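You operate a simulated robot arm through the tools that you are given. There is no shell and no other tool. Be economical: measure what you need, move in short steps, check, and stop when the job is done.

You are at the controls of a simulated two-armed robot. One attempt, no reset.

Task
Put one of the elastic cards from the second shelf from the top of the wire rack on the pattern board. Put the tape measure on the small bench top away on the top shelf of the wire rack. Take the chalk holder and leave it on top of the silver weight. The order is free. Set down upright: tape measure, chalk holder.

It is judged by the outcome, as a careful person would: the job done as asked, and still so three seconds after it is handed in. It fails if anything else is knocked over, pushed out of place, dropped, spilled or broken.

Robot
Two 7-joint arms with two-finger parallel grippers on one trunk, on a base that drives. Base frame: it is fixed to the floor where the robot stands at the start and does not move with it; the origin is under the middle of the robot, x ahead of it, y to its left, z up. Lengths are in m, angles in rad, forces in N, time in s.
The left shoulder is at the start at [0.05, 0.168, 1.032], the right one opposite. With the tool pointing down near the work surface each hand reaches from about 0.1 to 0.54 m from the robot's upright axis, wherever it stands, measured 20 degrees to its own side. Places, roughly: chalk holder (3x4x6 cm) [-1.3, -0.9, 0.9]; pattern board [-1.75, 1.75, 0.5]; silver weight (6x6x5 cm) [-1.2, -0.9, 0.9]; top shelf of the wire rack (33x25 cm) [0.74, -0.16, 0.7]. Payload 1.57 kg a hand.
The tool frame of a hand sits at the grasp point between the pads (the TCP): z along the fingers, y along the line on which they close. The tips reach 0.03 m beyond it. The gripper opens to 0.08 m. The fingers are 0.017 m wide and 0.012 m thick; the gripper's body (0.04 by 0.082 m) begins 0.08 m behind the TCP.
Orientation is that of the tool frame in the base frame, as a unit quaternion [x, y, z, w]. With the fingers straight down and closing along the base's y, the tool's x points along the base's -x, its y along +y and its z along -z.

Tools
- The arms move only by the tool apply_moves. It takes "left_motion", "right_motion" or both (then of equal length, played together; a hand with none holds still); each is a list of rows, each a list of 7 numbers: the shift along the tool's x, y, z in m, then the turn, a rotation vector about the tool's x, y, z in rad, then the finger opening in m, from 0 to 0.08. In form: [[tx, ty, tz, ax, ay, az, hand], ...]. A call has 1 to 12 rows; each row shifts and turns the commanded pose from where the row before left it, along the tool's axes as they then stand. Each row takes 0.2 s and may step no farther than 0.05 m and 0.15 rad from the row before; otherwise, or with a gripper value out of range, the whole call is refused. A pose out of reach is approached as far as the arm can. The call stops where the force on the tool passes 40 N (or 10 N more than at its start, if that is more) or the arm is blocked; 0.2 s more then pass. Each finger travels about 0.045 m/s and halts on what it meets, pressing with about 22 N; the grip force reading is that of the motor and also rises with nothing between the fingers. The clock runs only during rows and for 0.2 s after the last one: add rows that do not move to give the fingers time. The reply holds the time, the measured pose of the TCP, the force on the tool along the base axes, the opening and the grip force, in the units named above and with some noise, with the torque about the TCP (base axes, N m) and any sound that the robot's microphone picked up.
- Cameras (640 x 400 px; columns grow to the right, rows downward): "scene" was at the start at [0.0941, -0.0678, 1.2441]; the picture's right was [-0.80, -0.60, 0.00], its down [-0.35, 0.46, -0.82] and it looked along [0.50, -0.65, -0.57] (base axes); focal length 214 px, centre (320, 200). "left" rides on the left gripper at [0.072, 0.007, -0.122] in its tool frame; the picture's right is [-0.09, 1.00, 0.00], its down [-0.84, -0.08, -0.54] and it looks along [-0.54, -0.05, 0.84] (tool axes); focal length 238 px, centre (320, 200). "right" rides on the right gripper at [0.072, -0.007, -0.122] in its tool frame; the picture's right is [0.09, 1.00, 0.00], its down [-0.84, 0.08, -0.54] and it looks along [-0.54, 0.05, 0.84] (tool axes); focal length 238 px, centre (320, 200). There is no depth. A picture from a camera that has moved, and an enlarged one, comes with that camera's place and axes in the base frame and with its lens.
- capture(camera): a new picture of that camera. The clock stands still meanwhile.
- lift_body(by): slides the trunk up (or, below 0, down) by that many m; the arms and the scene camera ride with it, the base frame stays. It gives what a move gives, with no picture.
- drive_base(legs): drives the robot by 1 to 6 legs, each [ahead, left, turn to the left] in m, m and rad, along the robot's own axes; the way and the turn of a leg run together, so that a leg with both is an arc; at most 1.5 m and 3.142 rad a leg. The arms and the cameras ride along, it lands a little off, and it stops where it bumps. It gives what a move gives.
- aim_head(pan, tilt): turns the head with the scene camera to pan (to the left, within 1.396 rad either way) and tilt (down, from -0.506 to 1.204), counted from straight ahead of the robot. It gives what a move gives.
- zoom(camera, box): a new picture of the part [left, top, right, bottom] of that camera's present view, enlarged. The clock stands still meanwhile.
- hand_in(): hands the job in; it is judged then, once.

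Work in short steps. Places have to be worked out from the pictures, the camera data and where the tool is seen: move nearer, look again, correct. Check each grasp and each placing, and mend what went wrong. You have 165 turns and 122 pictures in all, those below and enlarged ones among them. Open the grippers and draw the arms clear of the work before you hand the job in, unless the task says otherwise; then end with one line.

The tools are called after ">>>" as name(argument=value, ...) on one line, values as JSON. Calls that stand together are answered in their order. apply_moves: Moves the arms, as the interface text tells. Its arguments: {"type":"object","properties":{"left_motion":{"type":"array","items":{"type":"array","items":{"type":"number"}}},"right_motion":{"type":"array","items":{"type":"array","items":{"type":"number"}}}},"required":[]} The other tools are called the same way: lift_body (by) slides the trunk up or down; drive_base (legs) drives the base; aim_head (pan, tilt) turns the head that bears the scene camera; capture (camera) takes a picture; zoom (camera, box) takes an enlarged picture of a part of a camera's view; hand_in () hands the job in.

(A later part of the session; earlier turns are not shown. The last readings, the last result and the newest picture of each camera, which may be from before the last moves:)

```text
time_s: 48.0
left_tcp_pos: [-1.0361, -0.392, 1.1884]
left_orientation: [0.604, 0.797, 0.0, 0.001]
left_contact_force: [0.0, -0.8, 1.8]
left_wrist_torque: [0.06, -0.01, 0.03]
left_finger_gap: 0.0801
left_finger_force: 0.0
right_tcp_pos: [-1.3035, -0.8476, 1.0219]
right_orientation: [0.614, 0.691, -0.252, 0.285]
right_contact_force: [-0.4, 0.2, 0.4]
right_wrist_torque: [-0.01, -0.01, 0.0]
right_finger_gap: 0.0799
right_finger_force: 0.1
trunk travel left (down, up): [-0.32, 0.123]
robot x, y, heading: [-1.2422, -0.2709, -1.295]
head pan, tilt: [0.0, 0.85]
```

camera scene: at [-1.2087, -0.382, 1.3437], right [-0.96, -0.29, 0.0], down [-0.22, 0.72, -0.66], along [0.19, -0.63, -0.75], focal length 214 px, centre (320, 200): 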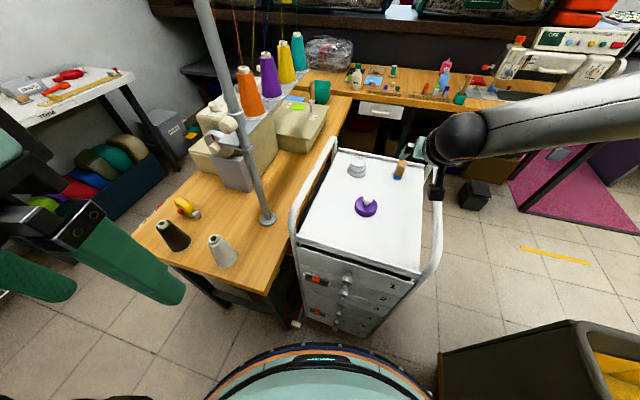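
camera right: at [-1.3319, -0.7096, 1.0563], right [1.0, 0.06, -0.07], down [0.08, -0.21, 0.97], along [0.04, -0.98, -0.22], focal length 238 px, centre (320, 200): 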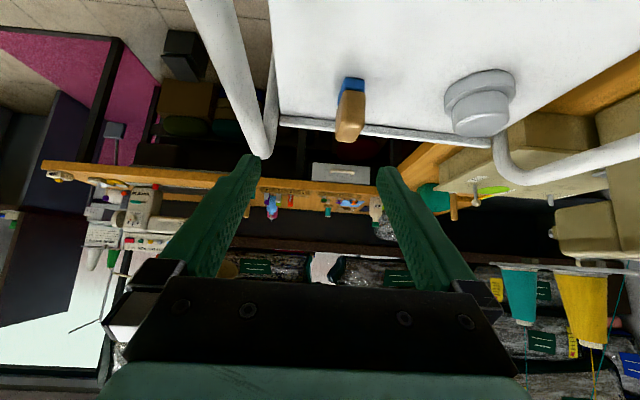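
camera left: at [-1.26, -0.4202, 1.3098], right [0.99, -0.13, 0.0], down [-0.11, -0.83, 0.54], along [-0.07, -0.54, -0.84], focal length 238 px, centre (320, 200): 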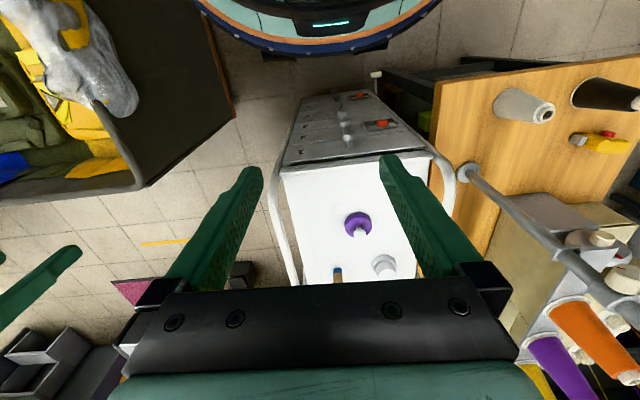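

Aligned; advance 0.15 along the tool axis, with a stop to look before closing.

>>> apply_moves(right_motion=[[0.004, -0.003, 0.038, 0, 0, 0, 0.08], [0, 0, 0.038, 0, 0, 0, 0.08], [0, 0, 0.038, 0, 0, 0, 0.08], [0, 0, 0.034, 0, 0, 0, 0.08]])

>>> capture(camera="right")

```text
time_s: 49.0
left_tcp_pos: [-1.038, -0.3919, 1.186]
left_orientation: [0.604, 0.797, 0.0, 0.0]
left_contact_force: [-0.3, -0.1, 0.8]
left_wrist_torque: [0.01, -0.01, 0.01]
left_finger_gap: 0.0799
left_finger_force: 0.1
right_tcp_pos: [-1.3172, -0.9339, 0.9334]
right_orientation: [0.615, 0.691, -0.252, 0.284]
right_contact_force: [0.8, -0.1, 1.0]
right_wrist_torque: [0.05, 0.05, -0.01]
right_finger_gap: 0.0795
right_finger_force: 0.0
right hand out of reach, approached as far as the arm can: row 3, 4
trunk travel left (down, up): [-0.32, 0.123]
robot x, y, heading: [-1.2417, -0.2718, -1.295]
head pan, tilt: [0.0, 0.85]
```

```text
91 pictures are left
camera right: at [-1.34, -0.798, 0.9692], right [0.98, 0.18, -0.06], down [0.1, -0.2, 0.97], along [0.17, -0.96, -0.22], focal length 238 px, centre (320, 200)
```

right: 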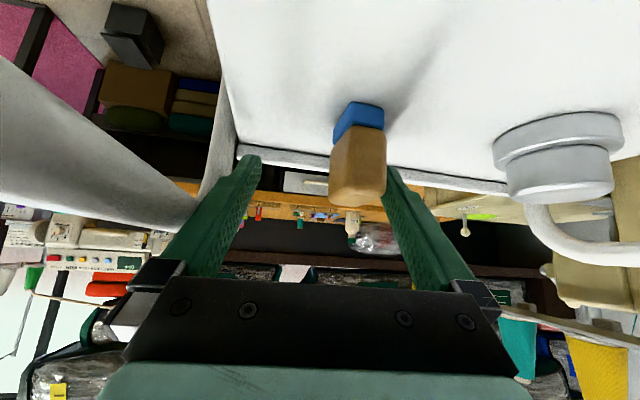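

I'm at the reach limit, 2 cm short. Back out, then turn the robot 0.28 rad more to the left to bring the right shoulder nearer.

>>> apply_moves(right_motion=[[0, 0, -0.045, 0, 0, 0, 0.08], [0, 0, -0.045, 0, 0, 0, 0.08], [0, 0, -0.045, 0, 0, 0, 0.08]])

>>> drive_base(legs=[[0, 0, 0.28]])

```text
time_s: 49.8
left_tcp_pos: [-1.0386, -0.3904, 1.1887]
left_orientation: [0.605, 0.797, 0.0, 0.001]
left_contact_force: [-0.3, -0.5, -0.4]
left_wrist_torque: [-0.03, -0.02, 0.0]
left_finger_gap: 0.0799
left_finger_force: 0.1
right_tcp_pos: [-1.328, -0.8362, 1.0271]
right_orientation: [0.616, 0.69, -0.253, 0.283]
right_contact_force: [0.7, 0.2, -0.1]
right_wrist_torque: [-0.01, -0.02, 0.0]
right_finger_gap: 0.0801
right_finger_force: 0.0
trunk travel left (down, up): [-0.32, 0.123]
robot x, y, heading: [-1.242, -0.2721, -1.3]
head pan, tilt: [0.0, 0.85]
```

```text
time_s: 51.1
left_tcp_pos: [-1.012, -0.3306, 1.1881]
left_orientation: [0.487, 0.873, 0.0, 0.0]
left_contact_force: [0.4, -0.2, 0.0]
left_wrist_torque: [-0.01, 0.04, 0.04]
left_finger_gap: 0.08
left_finger_force: 0.1
right_tcp_pos: [-1.1676, -0.8394, 1.0262]
right_orientation: [0.511, 0.771, -0.209, 0.318]
right_contact_force: [-0.1, 0.3, 0.2]
right_wrist_torque: [0.0, -0.01, -0.02]
right_finger_gap: 0.0803
right_finger_force: 0.0
trunk travel left (down, up): [-0.32, 0.123]
robot x, y, heading: [-1.2445, -0.2712, -1.018]
head pan, tilt: [0.0, 0.85]
```

Move laterally to the pre-grasp point, then square the yaw.

>>> apply_moves(right_motion=[[0.0123, -0.0423, 0.0013, 0, 0, 0, 0.08], [0.0123, -0.0423, 0.0013, 0, 0, 0, 0.08], [0.0123, -0.0423, 0.0013, 0, 0, 0, 0.08], [0, 0, 0, 0.0937, 0, 0.0944, 0.08], [0, 0, 0, 0.0937, 0, 0.0944, 0.08], [0, 0, 0, 0.0937, 0, 0.0944, 0.08]])

>>> capture(camera="right")

```text
time_s: 52.5
left_tcp_pos: [-1.0115, -0.3306, 1.1871]
left_orientation: [0.487, 0.873, 0.0, 0.0]
left_contact_force: [-0.3, -0.4, 0.1]
left_wrist_torque: [0.01, 0.01, -0.02]
left_finger_gap: 0.0799
left_finger_force: 0.2
right_tcp_pos: [-1.2923, -0.8658, 0.9993]
right_orientation: [0.655, 0.653, -0.27, 0.269]
right_contact_force: [-0.2, -0.5, -0.3]
right_wrist_torque: [-0.03, 0.0, 0.07]
right_finger_gap: 0.08
right_finger_force: 0.0
trunk travel left (down, up): [-0.32, 0.123]
robot x, y, heading: [-1.2406, -0.2716, -1.015]
head pan, tilt: [0.0, 0.85]
```

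```text
90 pictures are left
camera right: at [-1.2981, -0.7297, 1.0343], right [1.0, 0.06, -0.07], down [0.08, -0.21, 0.97], along [0.05, -0.97, -0.22], focal length 238 px, centre (320, 200)
```

right: 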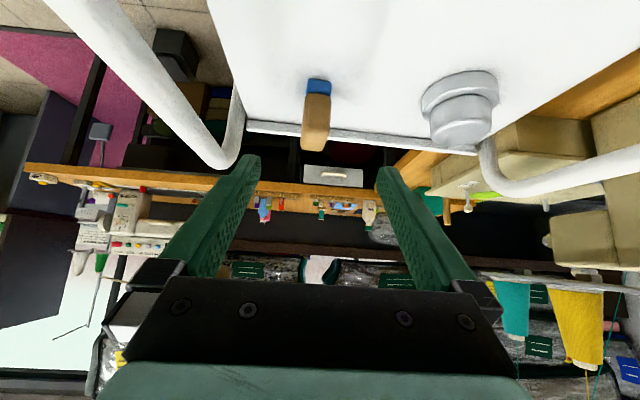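

Well centred. Advance 0.12.

>>> apply_moves(right_motion=[[0, -0.003, 0.04, 0, 0, 0, 0.08], [0, 0, 0.04, 0, 0, 0, 0.08], [0, 0, 0.04, 0, 0, 0, 0.08]])

>>> capture(camera="right")

```text
time_s: 53.3
left_tcp_pos: [-1.0117, -0.3321, 1.189]
left_orientation: [0.487, 0.873, 0.0, 0.0]
left_contact_force: [0.4, -0.3, 0.2]
left_wrist_torque: [0.03, -0.01, 0.02]
left_finger_gap: 0.0799
left_finger_force: 0.1
right_tcp_pos: [-1.2957, -0.9529, 0.9135]
right_orientation: [0.654, 0.654, -0.269, 0.269]
right_contact_force: [-0.2, -0.2, -0.9]
right_wrist_torque: [0.01, 0.0, 0.01]
right_finger_gap: 0.08
right_finger_force: 0.1
trunk travel left (down, up): [-0.32, 0.123]
robot x, y, heading: [-1.2416, -0.2699, -1.014]
head pan, tilt: [0.0, 0.85]
```

```text
89 pictures are left
camera right: at [-1.3012, -0.8159, 0.9496], right [1.0, 0.06, -0.06], down [0.08, -0.21, 0.97], along [0.05, -0.97, -0.22], focal length 238 px, centre (320, 200)
```

right: 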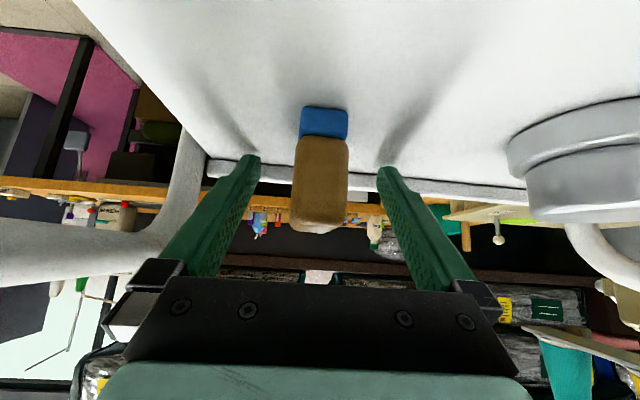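

Chalk holder sits between the fingers. Close.

>>> apply_moves(right_motion=[[0, 0, 0, 0, 0, 0, 0.05], [0, 0, 0, 0, 0, 0, 0.02], [0, 0, 0, 0, 0, 0, 0.02], [0, 0, 0, 0, 0, 0, 0.02], [0, 0, 0, 0, 0, 0, 0.02]])

>>> apply_moves(right_motion=[[-0.02, 0, -0.02, 0, 0, 0, 0.02], [-0.025, 0, -0.025, 0, 0, 0, 0.02]])

>>> capture(camera="right")

```text
time_s: 54.5
left_tcp_pos: [-1.0127, -0.3317, 1.188]
left_orientation: [0.487, 0.873, 0.0, 0.0]
left_contact_force: [-0.4, -0.1, -1.3]
left_wrist_torque: [0.03, 0.01, 0.01]
left_finger_gap: 0.0802
left_finger_force: 0.1
right_tcp_pos: [-1.295, -0.953, 0.9143]
right_orientation: [0.654, 0.654, -0.269, 0.269]
right_contact_force: [-0.2, 0.1, -1.3]
right_wrist_torque: [-0.04, 0.0, -0.01]
right_finger_gap: 0.0233
right_finger_force: 21.9
trunk travel left (down, up): [-0.32, 0.123]
robot x, y, heading: [-1.2395, -0.2748, -1.018]
head pan, tilt: [0.0, 0.85]
```

```text
time_s: 55.1
left_tcp_pos: [-1.0114, -0.3313, 1.187]
left_orientation: [0.487, 0.874, 0.0, -0.001]
left_contact_force: [0.7, -1.1, 0.5]
left_wrist_torque: [0.01, 0.01, -0.01]
left_finger_gap: 0.0802
left_finger_force: 0.0
right_tcp_pos: [-1.2957, -0.9504, 0.9766]
right_orientation: [0.655, 0.654, -0.269, 0.269]
right_contact_force: [0.7, 1.1, -0.6]
right_wrist_torque: [-0.04, -0.01, -0.02]
right_finger_gap: 0.0233
right_finger_force: 22.5
trunk travel left (down, up): [-0.32, 0.123]
robot x, y, heading: [-1.2414, -0.2737, -1.017]
head pan, tilt: [0.0, 0.85]
```

```text
88 pictures are left
camera right: at [-1.3015, -0.8119, 1.0128], right [1.0, 0.06, -0.06], down [0.08, -0.21, 0.97], along [0.05, -0.97, -0.22], focal length 238 px, centre (320, 200)
```

right: 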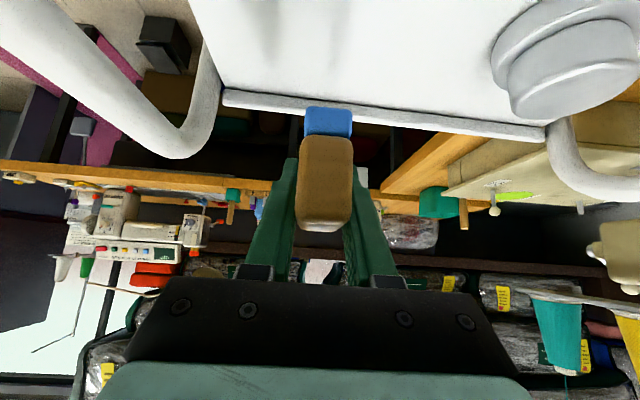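

Lifted securely. Zoom on the weight to locate its centre and top.

>>> zoom(camera="right", box=[480, 0, 640, 130])

>>> zoom(camera="scene", box=[300, 130, 428, 210])

```text
3.08 times, centred on (560, 65) of right
camera zoom: at [-1.3015, -0.8119, 1.0128], right [1.0, 0.06, -0.06], down [0.08, -0.21, 0.97], along [0.05, -0.97, -0.22], focal length 733 px, centre (-418, 615)
```

zoom: 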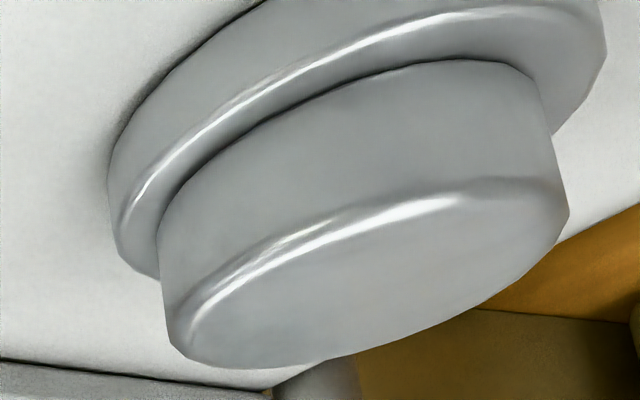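

```text
5.00 times, centred on (364, 170) of scene
camera zoom: at [-1.1788, -0.3683, 1.3437], right [-0.84, -0.54, 0.0], down [-0.41, 0.63, -0.66], along [0.36, -0.55, -0.75], focal length 1072 px, centre (100, 350)
```

zoom: 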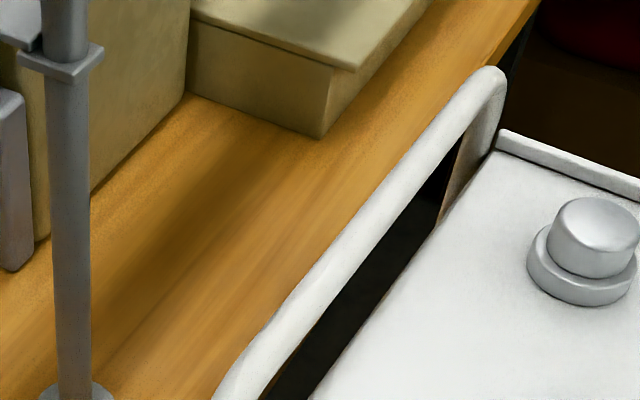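

Weight top centre ≈(-1.164,-0.915,0.92). Lift a bit more and carry the chalk holder over it.

>>> apply_moves(right_motion=[[-0.027, 0, -0.027, 0, 0, 0, 0.02], [0.025, 0, -0.025, 0, 0, 0, 0.02], [0, 0.044, 0, 0, 0, 0, 0.02], [0, 0.044, 0, 0, 0, 0, 0.02], [0, 0.043, 0, 0, 0, 0, 0.02]])

>>> capture(camera="right")

```text
time_s: 56.3
left_tcp_pos: [-1.0115, -0.3319, 1.1873]
left_orientation: [0.487, 0.873, 0.001, 0.001]
left_contact_force: [-0.2, -0.3, 0.6]
left_wrist_torque: [0.01, -0.02, 0.02]
left_finger_gap: 0.0802
left_finger_force: 0.1
right_tcp_pos: [-1.1645, -0.9163, 1.0143]
right_orientation: [0.655, 0.654, -0.269, 0.267]
right_contact_force: [1.0, -0.2, -1.5]
right_wrist_torque: [0.0, 0.01, -0.04]
right_finger_gap: 0.0235
right_finger_force: 21.9
trunk travel left (down, up): [-0.32, 0.123]
robot x, y, heading: [-1.243, -0.2706, -1.017]
head pan, tilt: [0.0, 0.85]
```

```text
85 pictures are left
camera right: at [-1.1703, -0.7803, 1.0501], right [1.0, 0.06, -0.07], down [0.08, -0.21, 0.97], along [0.05, -0.97, -0.22], focal length 238 px, centre (320, 200)
```

right: 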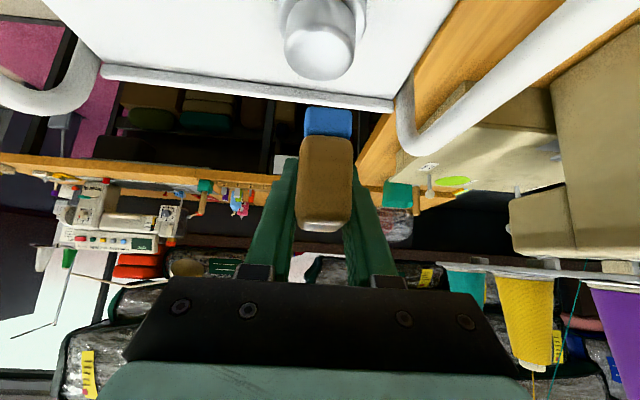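

Shift 6 mm and lower to just above the weight.

>>> apply_moves(right_motion=[[0.003, -0.006, -0.003, 0, 0, 0, 0.02], [0.016, 0, 0.016, 0, 0, 0, 0.02], [0.012, 0, 0.012, 0, 0, 0, 0.02]])

>>> zoom(camera="right", box=[240, 0, 400, 100])

```text
time_s: 57.1
left_tcp_pos: [-1.0134, -0.3303, 1.1873]
left_orientation: [0.487, 0.873, -0.001, 0.0]
left_contact_force: [-0.1, -0.9, -0.2]
left_wrist_torque: [0.02, 0.01, 0.03]
left_finger_gap: 0.0799
left_finger_force: 0.2
right_tcp_pos: [-1.1704, -0.9126, 0.9752]
right_orientation: [0.654, 0.654, -0.269, 0.269]
right_contact_force: [0.6, 0.0, -0.5]
right_wrist_torque: [-0.02, 0.01, 0.0]
right_finger_gap: 0.0235
right_finger_force: 22.3
trunk travel left (down, up): [-0.32, 0.123]
robot x, y, heading: [-1.2427, -0.2702, -1.017]
head pan, tilt: [0.0, 0.85]
```

```text
4.00 times, centred on (320, 50) of right
camera zoom: at [-1.1773, -0.775, 1.0109], right [1.0, 0.06, -0.06], down [0.08, -0.21, 0.97], along [0.05, -0.97, -0.22], focal length 953 px, centre (320, 800)
```

zoom: 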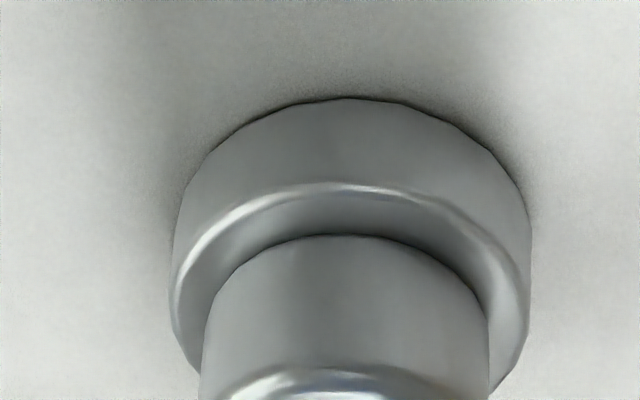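

Shift 8 mm further away, and lower in small steps until contact.

>>> apply_moves(right_motion=[[-0.0056, -0.002, 0.0056, 0, 0, 0, 0.02], [0.004, 0, 0.004, 0, 0, 0, 0.02], [0.002, 0, 0.002, 0, 0, 0, 0.02]])

>>> capture(camera="right")

```text
time_s: 57.9
left_tcp_pos: [-1.0132, -0.3309, 1.187]
left_orientation: [0.487, 0.873, 0.0, 0.0]
left_contact_force: [-0.9, -0.8, 0.4]
left_wrist_torque: [0.0, 0.02, 0.01]
left_finger_gap: 0.0798
left_finger_force: 0.1
right_tcp_pos: [-1.1726, -0.919, 0.9666]
right_orientation: [0.654, 0.653, -0.269, 0.269]
right_contact_force: [0.1, -1.6, -1.2]
right_wrist_torque: [-0.01, 0.0, -0.01]
right_finger_gap: 0.0234
right_finger_force: 22.4
trunk travel left (down, up): [-0.32, 0.123]
robot x, y, heading: [-1.24, -0.2714, -1.013]
head pan, tilt: [0.0, 0.85]
```

```text
83 pictures are left
camera right: at [-1.1793, -0.7818, 1.0024], right [1.0, 0.06, -0.06], down [0.08, -0.21, 0.97], along [0.05, -0.97, -0.22], focal length 238 px, centre (320, 200)
```

right: 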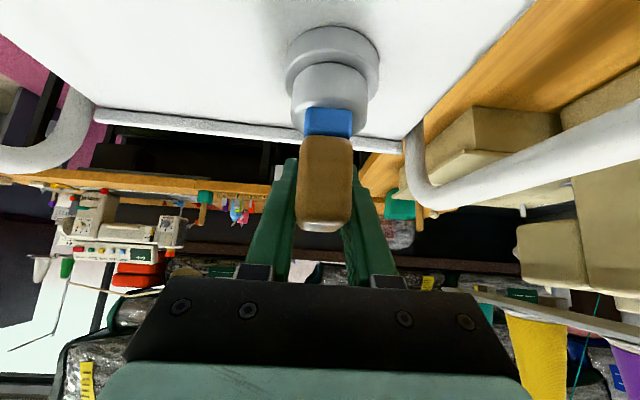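

Chalk holder looks centred over the weight. Continue lowering in 2 mm steps watching force.

>>> apply_moves(right_motion=[[0.0015, 0.002, 0.0015, 0, 0, 0, 0.02], [0.0015, 0, 0.0015, 0, 0, 0, 0.02]])

>>> apply_moves(right_motion=[[0.0015, 0, 0.0015, 0, 0, 0, 0.02]])

>>> zoom(camera="right", box=[240, 20, 400, 120])

```text
time_s: 58.5
left_tcp_pos: [-1.0122, -0.3304, 1.1871]
left_orientation: [0.487, 0.874, 0.0, 0.001]
left_contact_force: [0.0, -0.1, -0.5]
left_wrist_torque: [-0.02, 0.03, -0.02]
left_finger_gap: 0.08
left_finger_force: 0.1
right_tcp_pos: [-1.1703, -0.919, 0.9632]
right_orientation: [0.655, 0.653, -0.269, 0.268]
right_contact_force: [-0.2, -0.9, -0.2]
right_wrist_torque: [0.03, -0.04, 0.0]
right_finger_gap: 0.0235
right_finger_force: 22.1
trunk travel left (down, up): [-0.32, 0.123]
robot x, y, heading: [-1.2431, -0.2694, -1.019]
head pan, tilt: [0.0, 0.85]
```

```text
time_s: 58.9
left_tcp_pos: [-1.0125, -0.3305, 1.1874]
left_orientation: [0.487, 0.873, 0.0, 0.0]
left_contact_force: [0.3, 0.4, 1.0]
left_wrist_torque: [0.03, 0.0, -0.02]
left_finger_gap: 0.0799
left_finger_force: 0.0
right_tcp_pos: [-1.1704, -0.9204, 0.9607]
right_orientation: [0.655, 0.654, -0.269, 0.268]
right_contact_force: [-0.6, -0.3, -1.4]
right_wrist_torque: [-0.02, 0.01, -0.04]
right_finger_gap: 0.0234
right_finger_force: 21.8
trunk travel left (down, up): [-0.32, 0.123]
robot x, y, heading: [-1.2448, -0.2694, -1.019]
head pan, tilt: [0.0, 0.85]
```

```text
4.00 times, centred on (320, 70) of right
camera zoom: at [-1.1771, -0.7823, 0.9966], right [1.0, 0.06, -0.06], down [0.08, -0.21, 0.97], along [0.05, -0.97, -0.22], focal length 953 px, centre (320, 720)
```

zoom: 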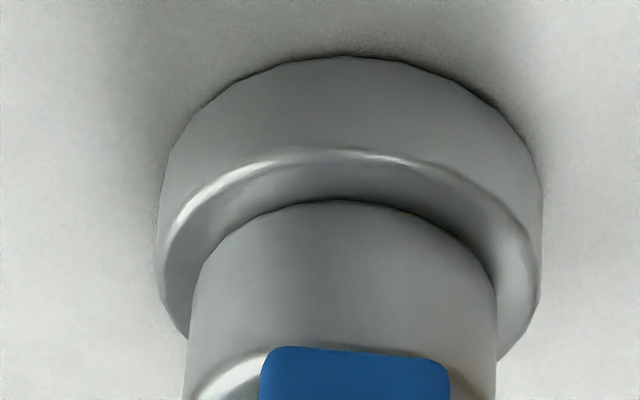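

No contact yet; continue.

>>> apply_moves(right_motion=[[0.0015, 0, 0.0015, 0, 0, 0, 0.02], [0.001, 0, 0.001, 0, 0, 0, 0.02]])

>>> apply_moves(right_motion=[[0.001, 0, 0.001, 0, 0, 0, 0.02], [0.001, 0, 0.001, 0, 0, 0, 0.02]])

>>> zoom(camera="right", box=[240, 60, 400, 160])

```text
time_s: 59.5
left_tcp_pos: [-1.0129, -0.3305, 1.1868]
left_orientation: [0.487, 0.873, -0.001, 0.0]
left_contact_force: [0.2, 0.3, 0.6]
left_wrist_torque: [0.02, -0.01, 0.0]
left_finger_gap: 0.0801
left_finger_force: 0.2
right_tcp_pos: [-1.1716, -0.9174, 0.9576]
right_orientation: [0.654, 0.654, -0.269, 0.269]
right_contact_force: [-0.4, 0.1, -0.1]
right_wrist_torque: [-0.02, 0.02, 0.01]
right_finger_gap: 0.0235
right_finger_force: 21.5
trunk travel left (down, up): [-0.32, 0.123]
robot x, y, heading: [-1.2446, -0.2703, -1.02]
head pan, tilt: [0.0, 0.85]
```

```text
time_s: 60.1
left_tcp_pos: [-1.0125, -0.3311, 1.1886]
left_orientation: [0.487, 0.874, -0.001, 0.0]
left_contact_force: [-0.1, 0.0, -0.7]
left_wrist_torque: [-0.01, 0.01, 0.02]
left_finger_gap: 0.0798
left_finger_force: 0.1
right_tcp_pos: [-1.1715, -0.9198, 0.9549]
right_orientation: [0.654, 0.653, -0.27, 0.27]
right_contact_force: [-0.7, -0.3, 4.0]
right_wrist_torque: [0.06, 0.04, 0.0]
right_finger_gap: 0.0236
right_finger_force: 22.0
trunk travel left (down, up): [-0.32, 0.123]
robot x, y, heading: [-1.2424, -0.2712, -1.014]
head pan, tilt: [0.0, 0.85]
```

```text
4.00 times, centred on (320, 110) of right
camera zoom: at [-1.1771, -0.7823, 0.9909], right [1.0, 0.06, -0.06], down [0.08, -0.21, 0.97], along [0.05, -0.98, -0.21], focal length 953 px, centre (320, 560)
```

zoom: 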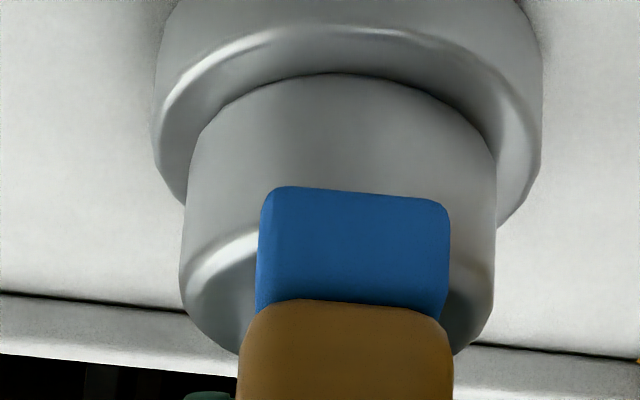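

Light contact (4 N), but the block sits ~1 cm towards me relative to the weight's axis. Lift 5 mm, shift 11 mm away, lower again.

>>> apply_moves(right_motion=[[-0.0035, 0, -0.0035, 0, 0, 0, 0.02], [-0.0078, -0.0015, 0.0078, 0, 0, 0, 0.02], [0.002, 0, 0.002, 0, 0, 0, 0.02]])

>>> apply_moves(right_motion=[[0.001, 0, 0.001, 0, 0, 0, 0.02], [0.0008, 0, 0.0008, 0, 0, 0, 0.02]])

>>> zoom(camera="right", box=[240, 60, 400, 160])

```text
time_s: 60.9
left_tcp_pos: [-1.0116, -0.3299, 1.1881]
left_orientation: [0.487, 0.873, 0.0, 0.0]
left_contact_force: [-0.4, -0.3, -0.4]
left_wrist_torque: [-0.02, -0.04, 0.01]
left_finger_gap: 0.0799
left_finger_force: 0.0
right_tcp_pos: [-1.173, -0.9286, 0.9557]
right_orientation: [0.654, 0.654, -0.269, 0.269]
right_contact_force: [1.0, -0.1, -0.3]
right_wrist_torque: [0.0, 0.0, -0.02]
right_finger_gap: 0.0233
right_finger_force: 21.6
trunk travel left (down, up): [-0.32, 0.123]
robot x, y, heading: [-1.2451, -0.2703, -1.015]
head pan, tilt: [0.0, 0.85]
```

```text
time_s: 61.5
left_tcp_pos: [-1.0129, -0.3301, 1.187]
left_orientation: [0.487, 0.873, 0.0, 0.0]
left_contact_force: [0.1, 0.6, 0.5]
left_wrist_torque: [0.0, -0.01, 0.0]
left_finger_gap: 0.0798
left_finger_force: 0.1
right_tcp_pos: [-1.1715, -0.9301, 0.956]
right_orientation: [0.654, 0.654, -0.269, 0.27]
right_contact_force: [0.8, 0.6, 4.4]
right_wrist_torque: [0.18, 0.01, -0.03]
right_finger_gap: 0.0235
right_finger_force: 21.6
trunk travel left (down, up): [-0.32, 0.123]
robot x, y, heading: [-1.2437, -0.2686, -1.017]
head pan, tilt: [0.0, 0.85]
```

```text
4.00 times, centred on (320, 110) of right
camera zoom: at [-1.1789, -0.7931, 0.991], right [1.0, 0.07, -0.06], down [0.07, -0.21, 0.97], along [0.05, -0.97, -0.22], focal length 953 px, centre (320, 560)
```

zoom: 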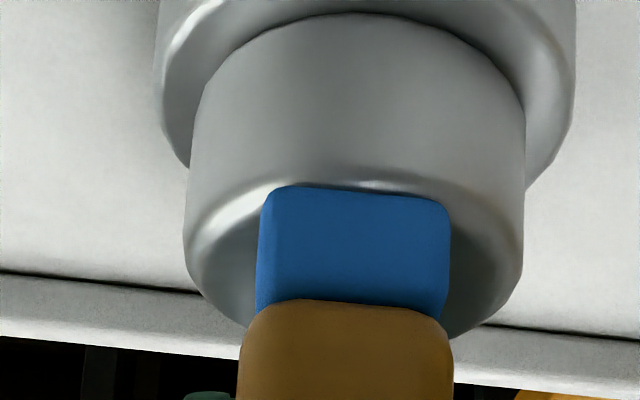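

Now well seated on the weight. Release gently.

>>> apply_moves(right_motion=[[0, 0, 0, 0, 0, 0, 0.03], [0, 0, 0, 0, 0, 0, 0.05], [0, 0, 0, 0, 0, 0, 0.07], [0, 0, 0, 0, 0, 0, 0.08], [0, 0, 0, 0, 0, 0, 0.08]])

>>> apply_moves(right_motion=[[0, 0, -0.03, 0, 0, 0, 0.08], [0, 0, -0.045, 0, 0, 0, 0.08], [0, 0, -0.045, 0, 0, 0, 0.08]])

>>> zoom(camera="right", box=[240, 30, 400, 130])

>>> zoom(camera="scene", box=[320, 90, 520, 215])

```text
time_s: 62.7
left_tcp_pos: [-1.0132, -0.3308, 1.1875]
left_orientation: [0.488, 0.873, 0.0, 0.0]
left_contact_force: [0.6, -0.1, 1.3]
left_wrist_torque: [-0.04, 0.02, -0.01]
left_finger_gap: 0.0801
left_finger_force: 0.0
right_tcp_pos: [-1.1734, -0.9297, 0.9556]
right_orientation: [0.654, 0.654, -0.267, 0.27]
right_contact_force: [0.3, -0.5, -0.7]
right_wrist_torque: [0.02, -0.03, 0.03]
right_finger_gap: 0.0803
right_finger_force: 0.0
trunk travel left (down, up): [-0.32, 0.123]
robot x, y, heading: [-1.2374, -0.2718, -1.015]
head pan, tilt: [0.0, 0.85]
```

```text
time_s: 63.5
left_tcp_pos: [-1.0125, -0.33, 1.1878]
left_orientation: [0.487, 0.873, 0.001, 0.0]
left_contact_force: [0.5, 0.5, -0.4]
left_wrist_torque: [-0.01, -0.02, -0.02]
left_finger_gap: 0.0799
left_finger_force: 0.0
right_tcp_pos: [-1.1736, -0.8452, 1.039]
right_orientation: [0.655, 0.653, -0.269, 0.268]
right_contact_force: [-0.4, 0.2, 0.8]
right_wrist_torque: [-0.02, -0.01, -0.01]
right_finger_gap: 0.0803
right_finger_force: 0.0
trunk travel left (down, up): [-0.32, 0.123]
robot x, y, heading: [-1.2444, -0.2754, -1.017]
head pan, tilt: [0.0, 0.85]
```

```text
4.00 times, centred on (320, 80) of right
camera zoom: at [-1.1794, -0.7074, 1.075], right [1.0, 0.06, -0.06], down [0.08, -0.21, 0.97], along [0.05, -0.97, -0.22], focal length 953 px, centre (320, 680)
```

zoom: 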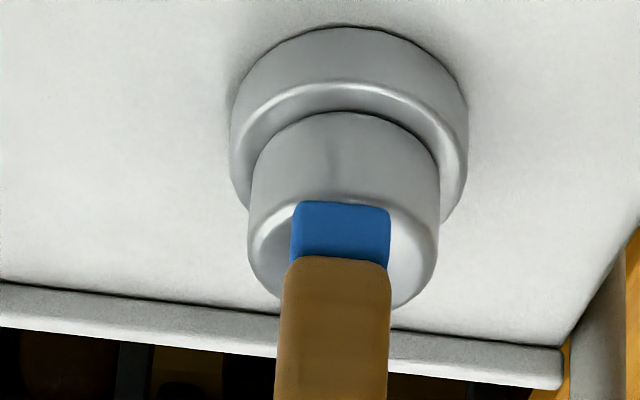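

```text
3.20 times, centred on (420, 152) of scene
camera zoom: at [-1.1787, -0.368, 1.3437], right [-0.84, -0.54, 0.0], down [-0.41, 0.63, -0.66], along [0.36, -0.55, -0.75], focal length 686 px, centre (0, 352)
```

zoom: 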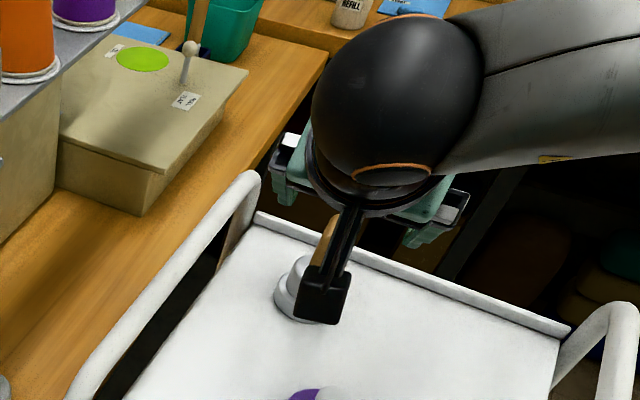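

Chalk holder stands upright on the weight. Retract the right arm up and back and untilt it.

>>> apply_moves(right_motion=[[-0.034, 0, -0.034, 0, 0, 0, 0.08], [-0.034, 0, -0.034, 0, 0, 0, 0.08], [0.034, 0, -0.034, 0, 0, 0, 0.08], [0.034, 0, -0.034, 0, 0, 0, 0.08], [0.03, -0.03, 0.02, 0, 0.13, 0, 0.08], [0.02, -0.04, 0, 0, 0.13, 0, 0.08], [0.02, -0.04, 0, 0, 0.13, 0, 0.08], [0.02, -0.04, 0, 0, 0.13, 0, 0.08], [0, -0.04, 0, 0, 0.13, 0, 0.08], [0, -0.04, 0, 0, 0.13, 0, 0.08]])

>>> capture(camera="scene")

```text
time_s: 65.7
left_tcp_pos: [-1.0128, -0.3319, 1.1879]
left_orientation: [0.487, 0.873, 0.001, 0.0]
left_contact_force: [0.5, 0.3, -0.6]
left_wrist_torque: [0.0, -0.01, -0.02]
left_finger_gap: 0.0801
left_finger_force: 0.2
right_tcp_pos: [-1.4035, -0.6917, 1.0701]
right_orientation: [0.706, 0.708, 0.003, -0.001]
right_contact_force: [-0.6, -0.5, -0.7]
right_wrist_torque: [-0.01, -0.02, 0.0]
right_finger_gap: 0.0802
right_finger_force: 0.1
trunk travel left (down, up): [-0.32, 0.123]
robot x, y, heading: [-1.2415, -0.2715, -1.015]
head pan, tilt: [0.0, 0.85]
```

```text
77 pictures are left
camera scene: at [-1.1793, -0.3693, 1.3437], right [-0.84, -0.54, 0.0], down [-0.41, 0.63, -0.66], along [0.36, -0.55, -0.75], focal length 214 px, centre (320, 200)
```

scene: 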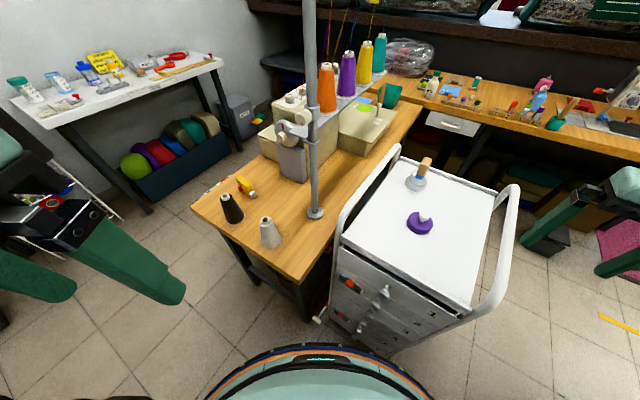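

Chalk done. Check the yellow item on the wooden table and the white bench for the tape measure.

>>> zoom(camera="scene", box=[180, 150, 308, 250])

>>> zoom(camera="scene", box=[0, 30, 240, 180])

>>> zoom(camera="scene", box=[400, 60, 640, 200])

```text
4.00 times, centred on (244, 200) of scene
camera zoom: at [-1.1793, -0.3693, 1.3437], right [-0.84, -0.54, 0.0], down [-0.41, 0.63, -0.66], along [0.36, -0.55, -0.75], focal length 858 px, centre (624, 200)
```

zoom: 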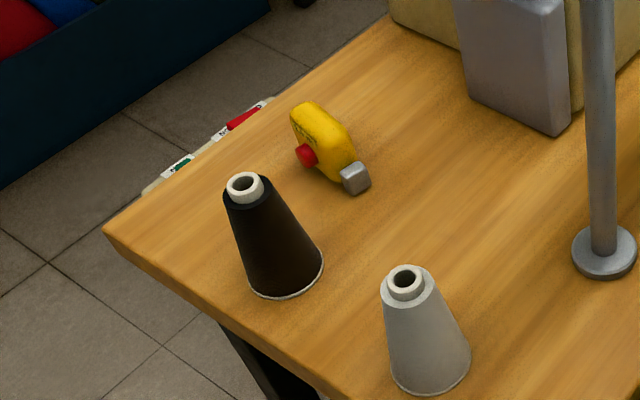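

```text
2.67 times, centred on (120, 105) of scene
camera zoom: at [-1.1793, -0.3693, 1.3437], right [-0.84, -0.54, 0.0], down [-0.41, 0.63, -0.66], along [0.36, -0.55, -0.75], focal length 572 px, centre (853, 453)
```

zoom: 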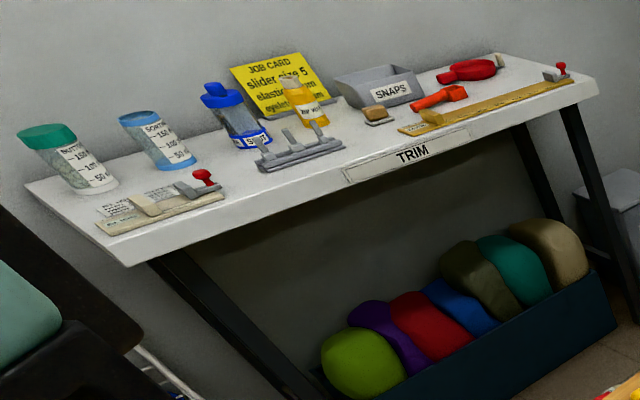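

```text
2.67 times, centred on (520, 130) of scene
camera zoom: at [-1.1793, -0.3693, 1.3437], right [-0.84, -0.54, 0.0], down [-0.41, 0.63, -0.66], along [0.36, -0.55, -0.75], focal length 572 px, centre (-213, 387)
```

zoom: 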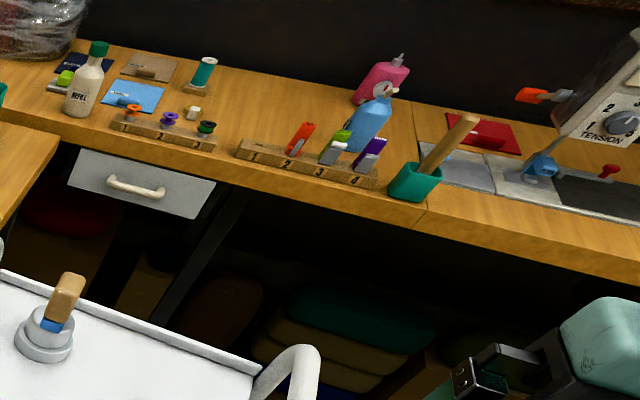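

The yellow item with the red button on the wooden table looks like the tape measure, about (-0.66,-0.68). Drive round to face it.

>>> drive_base(legs=[[-0.2, 0, 0], [0, 0, -0.555], [0, 0.83, 0]])

>>> aim_head(pan=0.0, tilt=0.8)

>>> capture(camera="scene")

```text
time_s: 72.9
left_tcp_pos: [-0.3517, -0.2888, 1.1883]
left_orientation: [0.715, 0.699, 0.0, 0.0]
left_contact_force: [0.0, 0.4, -0.5]
left_wrist_torque: [-0.01, -0.01, 0.01]
left_finger_gap: 0.08
left_finger_force: 0.0
right_tcp_pos: [-0.8761, -0.3789, 1.07]
right_orientation: [0.879, 0.476, 0.0, 0.0]
right_contact_force: [-0.2, -0.4, -0.9]
right_wrist_torque: [0.06, 0.01, -0.03]
right_finger_gap: 0.0797
right_finger_force: 0.1
trunk travel left (down, up): [-0.32, 0.123]
robot x, y, heading: [-0.5174, -0.1109, -1.596]
head pan, tilt: [0.0, 0.85]
```

```text
time_s: 73.5
left_tcp_pos: [-0.3523, -0.289, 1.1877]
left_orientation: [0.714, 0.7, -0.001, -0.002]
left_contact_force: [0.0, 0.2, 0.1]
left_wrist_torque: [0.0, 0.02, 0.0]
left_finger_gap: 0.08
left_finger_force: 0.0
right_tcp_pos: [-0.8764, -0.3788, 1.0711]
right_orientation: [0.879, 0.477, 0.0, 0.001]
right_contact_force: [0.0, 0.3, -0.1]
right_wrist_torque: [-0.02, -0.02, -0.01]
right_finger_gap: 0.08
right_finger_force: 0.0
trunk travel left (down, up): [-0.32, 0.123]
robot x, y, heading: [-0.5145, -0.1177, -1.597]
head pan, tilt: [0.0, 0.799]
```

```text
73 pictures are left
camera scene: at [-0.5143, -0.2319, 1.3463], right [-1.0, 0.01, 0.0], down [0.0, 0.73, -0.68], along [0.0, -0.68, -0.73], focal length 214 px, centre (320, 200)
```

scene: 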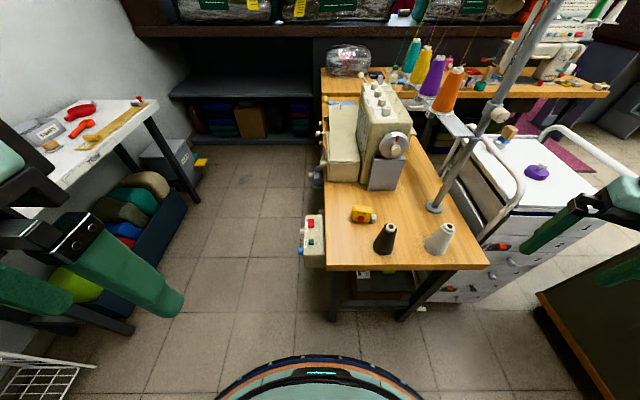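

Tape measure triangulates to about (-0.655,-0.683,0.79). Zoom for shape.

>>> zoom(camera="scene", box=[322, 190, 402, 240])

>>> capture(camera="right")

```text
8.00 times, centred on (362, 215) of scene
camera zoom: at [-0.5143, -0.2319, 1.3463], right [-1.0, 0.01, 0.0], down [0.0, 0.73, -0.68], along [0.0, -0.68, -0.73], focal length 1716 px, centre (-16, 80)
```

zoom: 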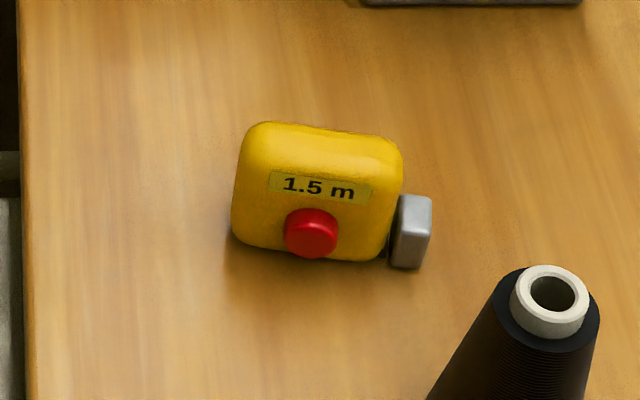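

```text
71 pictures are left
camera right: at [-0.8424, -0.3154, 1.1918], right [0.88, -0.47, 0.0], down [-0.39, -0.74, 0.54], along [-0.25, -0.48, -0.84], focal length 238 px, centre (320, 200)
```

right: 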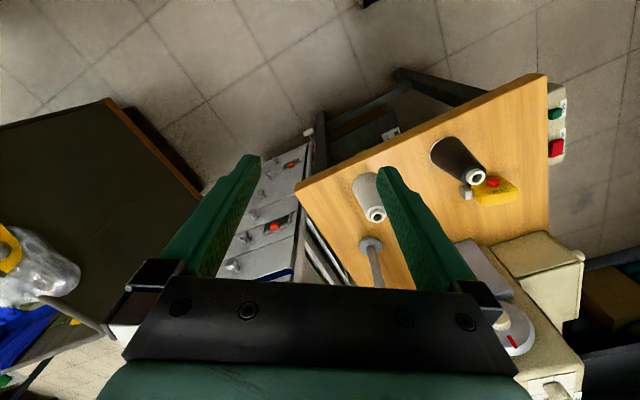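

The tape measure stands upright with its label facing me and a button on the front; I'll grip its thickness from above. Drive slightly nearer and rotate the right hand for a front-back closing axis.

>>> drive_base(legs=[[0.06, 0, 0]])

>>> apply_moves(right_motion=[[0, 0, 0, 0, 0, -0.149, 0.08], [0, 0, 0, 0, 0, -0.149, 0.08], [0, 0, 0, 0, 0, -0.149, 0.08], [0, 0, 0, 0, 0, -0.149, 0.08], [0, 0, 0, 0, 0, -0.149, 0.08], [0, 0, 0, 0, 0, -0.149, 0.08], [0, 0, 0, 0, 0, -0.149, 0.08], [0, 0, 0, 0, 0, -0.149, 0.08], [0, 0, 0, 0, 0, -0.149, 0.08], [0, 0, 0, 0, 0, -0.149, 0.08], [0, 0, 0, 0, 0, -0.149, 0.08], [0, 0, 0, 0, 0, -0.149, 0.08]])

```text
time_s: 74.5
left_tcp_pos: [-0.3539, -0.352, 1.1886]
left_orientation: [0.714, 0.7, 0.0, -0.002]
left_contact_force: [1.0, -0.4, -0.6]
left_wrist_torque: [0.0, -0.03, 0.01]
left_finger_gap: 0.0798
left_finger_force: 0.1
right_tcp_pos: [-0.8762, -0.4412, 1.0692]
right_orientation: [0.879, 0.478, 0.0, 0.0]
right_contact_force: [-0.6, 0.4, -0.8]
right_wrist_torque: [0.02, 0.0, -0.01]
right_finger_gap: 0.0803
right_finger_force: 0.1
trunk travel left (down, up): [-0.32, 0.123]
robot x, y, heading: [-0.5164, -0.1757, -1.591]
head pan, tilt: [0.0, 0.799]
```

```text
time_s: 77.1
left_tcp_pos: [-0.352, -0.3482, 1.1878]
left_orientation: [0.714, 0.701, -0.001, -0.002]
left_contact_force: [-0.2, 0.7, 0.4]
left_wrist_torque: [-0.02, 0.03, 0.02]
left_finger_gap: 0.0803
left_finger_force: 0.0
right_tcp_pos: [-0.7782, -0.4125, 1.0721]
right_orientation: [0.233, 0.973, 0.0, -0.006]
right_contact_force: [-0.6, -0.5, 0.2]
right_wrist_torque: [0.01, -0.01, 0.0]
right_finger_gap: 0.0799
right_finger_force: 0.2
right hand out of reach, approached as far as the arm can: row 9, 10, 11, 12
trunk travel left (down, up): [-0.32, 0.123]
robot x, y, heading: [-0.5165, -0.1719, -1.596]
head pan, tilt: [0.0, 0.799]
```

Move above the tape measure, then finish the yaw.

>>> apply_moves(right_motion=[[-0.0336, -0.0274, 0, 0, 0, 0, 0.08], [-0.0336, -0.0274, 0, 0, 0, 0, 0.08], [-0.0336, -0.0274, 0, 0, 0, 0, 0.08], [-0.0336, -0.0274, 0, 0, 0, 0, 0.08], [-0.0336, -0.0274, 0, 0, 0, 0, 0.08], [-0.0336, -0.0274, 0, 0, 0, 0, 0.08], [-0.0336, -0.0274, 0, 0, 0, 0, 0.08], [0, 0, 0, 0, 0, -0.14, 0.08], [0, 0, 0, 0, 0, -0.13, 0.08]])

>>> capture(camera="right")

>>> capture(camera="scene")

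```text
time_s: 79.1
left_tcp_pos: [-0.3537, -0.3498, 1.1876]
left_orientation: [0.714, 0.7, 0.0, -0.001]
left_contact_force: [-0.2, -0.1, 0.8]
left_wrist_torque: [0.01, -0.01, 0.01]
left_finger_gap: 0.0801
left_finger_force: 0.1
right_tcp_pos: [-0.6182, -0.4953, 1.0705]
right_orientation: [0.108, 0.994, -0.004, -0.007]
right_contact_force: [-1.0, -0.4, 0.7]
right_wrist_torque: [0.0, 0.01, 0.03]
right_finger_gap: 0.0799
right_finger_force: 0.1
right hand out of reach, approached as far as the arm can: row 2, 3, 4, 5, 6, 7, 8, 9
trunk travel left (down, up): [-0.32, 0.123]
robot x, y, heading: [-0.5184, -0.1737, -1.593]
head pan, tilt: [0.0, 0.799]
```

```text
70 pictures are left
camera right: at [-0.6889, -0.4857, 1.1932], right [0.12, 0.99, -0.01], down [0.84, -0.1, 0.53], along [0.53, -0.07, -0.85], focal length 238 px, centre (320, 200)
```

right: 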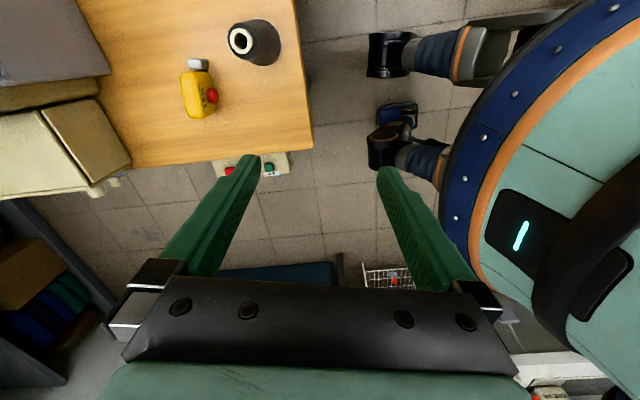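

```text
69 pictures are left
camera scene: at [-0.5153, -0.2926, 1.3474], right [-1.0, 0.0, 0.0], down [0.0, 0.72, -0.69], along [0.0, -0.69, -0.72], focal length 214 px, centre (320, 200)
```

scene: 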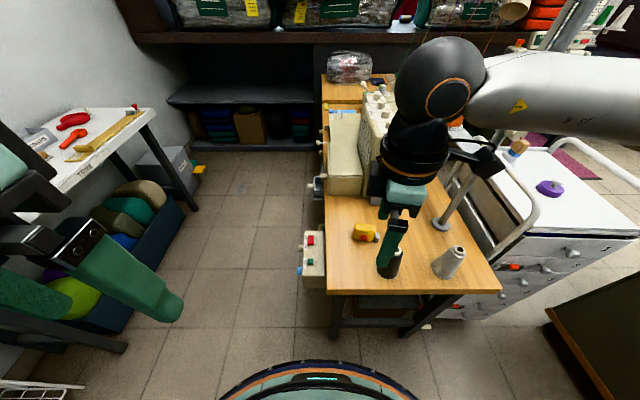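

This twist limits reach. Better: approach from the table's +x side with the robot facing −x and use the left hand at its natural orientation. First return the right arm.

>>> apply_moves(right_motion=[[0.04, 0.02, 0, 0, 0, 0, 0.08], [0.04, 0.02, 0, 0, 0, 0, 0.08], [0.04, 0.02, 0, 0, 0, 0.148, 0.08], [0.04, 0.01, 0, 0, 0, 0.148, 0.08], [0, 0, 0, 0, 0, 0.148, 0.08], [0, 0, 0, 0, 0, 0.148, 0.08], [0, 0, 0, 0, 0, 0.148, 0.08], [0, 0, 0, 0, 0, 0.148, 0.08], [0, 0, 0, 0, 0, 0.148, 0.08], [0, 0, 0, 0, 0, 0.148, 0.08], [0, 0, 0, 0, 0, 0.148, 0.08]])

>>> drive_base(legs=[[-0.1, 0.38, 0], [0, 0, -1.57]])

>>> aim_head(pan=0.9, tilt=0.7)

>>> capture(camera="scene")

```text
time_s: 81.5
left_tcp_pos: [-0.3539, -0.3495, 1.1877]
left_orientation: [0.714, 0.7, 0.0, 0.0]
left_contact_force: [0.1, -0.5, -0.3]
left_wrist_torque: [0.0, 0.02, -0.04]
left_finger_gap: 0.0799
left_finger_force: 0.0
right_tcp_pos: [-0.7599, -0.3927, 1.0743]
right_orientation: [0.694, 0.72, -0.004, -0.005]
right_contact_force: [-0.2, 0.3, -1.0]
right_wrist_torque: [0.02, -0.01, 0.02]
right_finger_gap: 0.0801
right_finger_force: 0.1
trunk travel left (down, up): [-0.32, 0.123]
robot x, y, heading: [-0.517, -0.174, -1.592]
head pan, tilt: [0.0, 0.799]
```

```text
time_s: 87.8
left_tcp_pos: [-0.3106, -0.2379, 1.1878]
left_orientation: [1.0, -0.021, 0.0, -0.001]
left_contact_force: [-0.4, 0.5, 0.4]
left_wrist_torque: [0.01, 0.0, 0.02]
left_finger_gap: 0.08
left_finger_force: 0.1
right_tcp_pos: [-0.3448, 0.1687, 1.0743]
right_orientation: [1.0, 0.01, 0.001, -0.006]
right_contact_force: [0.1, 0.8, 0.2]
right_wrist_torque: [0.0, 0.0, -0.01]
right_finger_gap: 0.0799
right_finger_force: 0.1
trunk travel left (down, up): [-0.32, 0.123]
robot x, y, heading: [-0.1348, -0.0814, 3.099]
head pan, tilt: [0.0, 0.799]
```

```text
time_s: 89.0
left_tcp_pos: [-0.31, -0.2377, 1.1886]
left_orientation: [1.0, -0.02, 0.001, -0.001]
left_contact_force: [-0.5, -0.3, 0.1]
left_wrist_torque: [0.06, 0.02, -0.01]
left_finger_gap: 0.08
left_finger_force: 0.1
right_tcp_pos: [-0.3448, 0.17, 1.0741]
right_orientation: [1.0, 0.009, 0.001, -0.005]
right_contact_force: [-0.1, 0.3, -0.1]
right_wrist_torque: [-0.04, 0.04, 0.02]
right_finger_gap: 0.0799
right_finger_force: 0.0
trunk travel left (down, up): [-0.32, 0.123]
robot x, y, heading: [-0.1284, -0.081, 3.099]
head pan, tilt: [0.901, 0.7]
```

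```text
68 pictures are left
camera scene: at [-0.2267, -0.1405, 1.3564], right [-0.76, 0.65, 0.0], down [0.42, 0.49, -0.76], along [-0.5, -0.58, -0.64], focal length 214 px, centre (320, 200)
```

scene: 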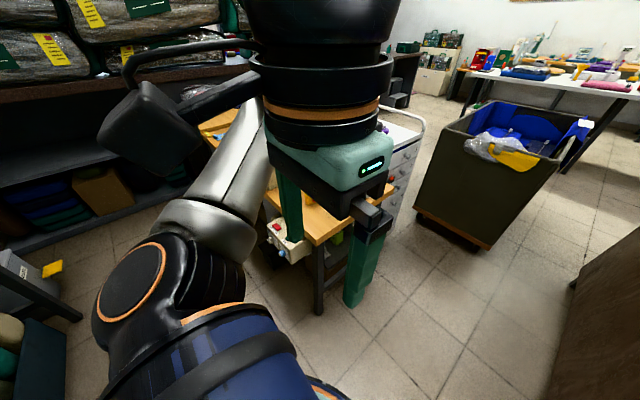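

Slide left into the aisle beside the table.

>>> drive_base(legs=[[0.03, 0.43, 0], [0, 0, -0.16]])

>>> capture(camera="left")

```text
time_s: 92.3
left_tcp_pos: [-0.3817, -0.6312, 1.1881]
left_orientation: [0.995, -0.101, 0.001, -0.001]
left_contact_force: [0.4, -0.6, -0.3]
left_wrist_torque: [-0.03, -0.01, -0.01]
left_finger_gap: 0.08
left_finger_force: 0.0
right_tcp_pos: [-0.3512, -0.2252, 1.0743]
right_orientation: [0.997, -0.071, 0.002, -0.006]
right_contact_force: [0.2, -0.1, 1.2]
right_wrist_torque: [0.04, -0.02, -0.05]
right_finger_gap: 0.0803
right_finger_force: 0.1
trunk travel left (down, up): [-0.32, 0.123]
robot x, y, heading: [-0.1776, -0.5028, 2.939]
head pan, tilt: [0.901, 0.7]
```

```text
67 pictures are left
camera left: at [-0.3122, -0.6522, 1.3099], right [-0.29, -0.96, 0.0], down [-0.81, 0.24, 0.54], along [-0.52, 0.16, -0.84], focal length 238 px, centre (320, 200)
```

left: 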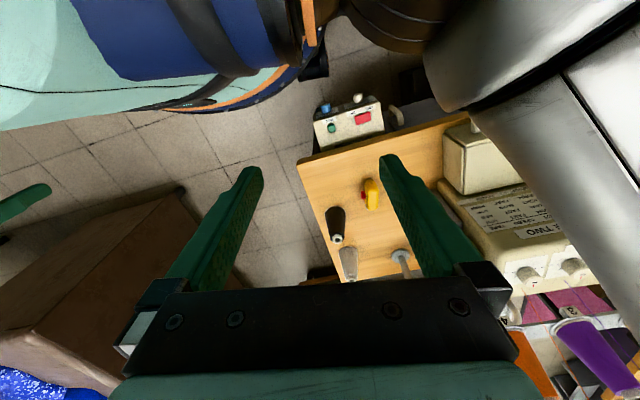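

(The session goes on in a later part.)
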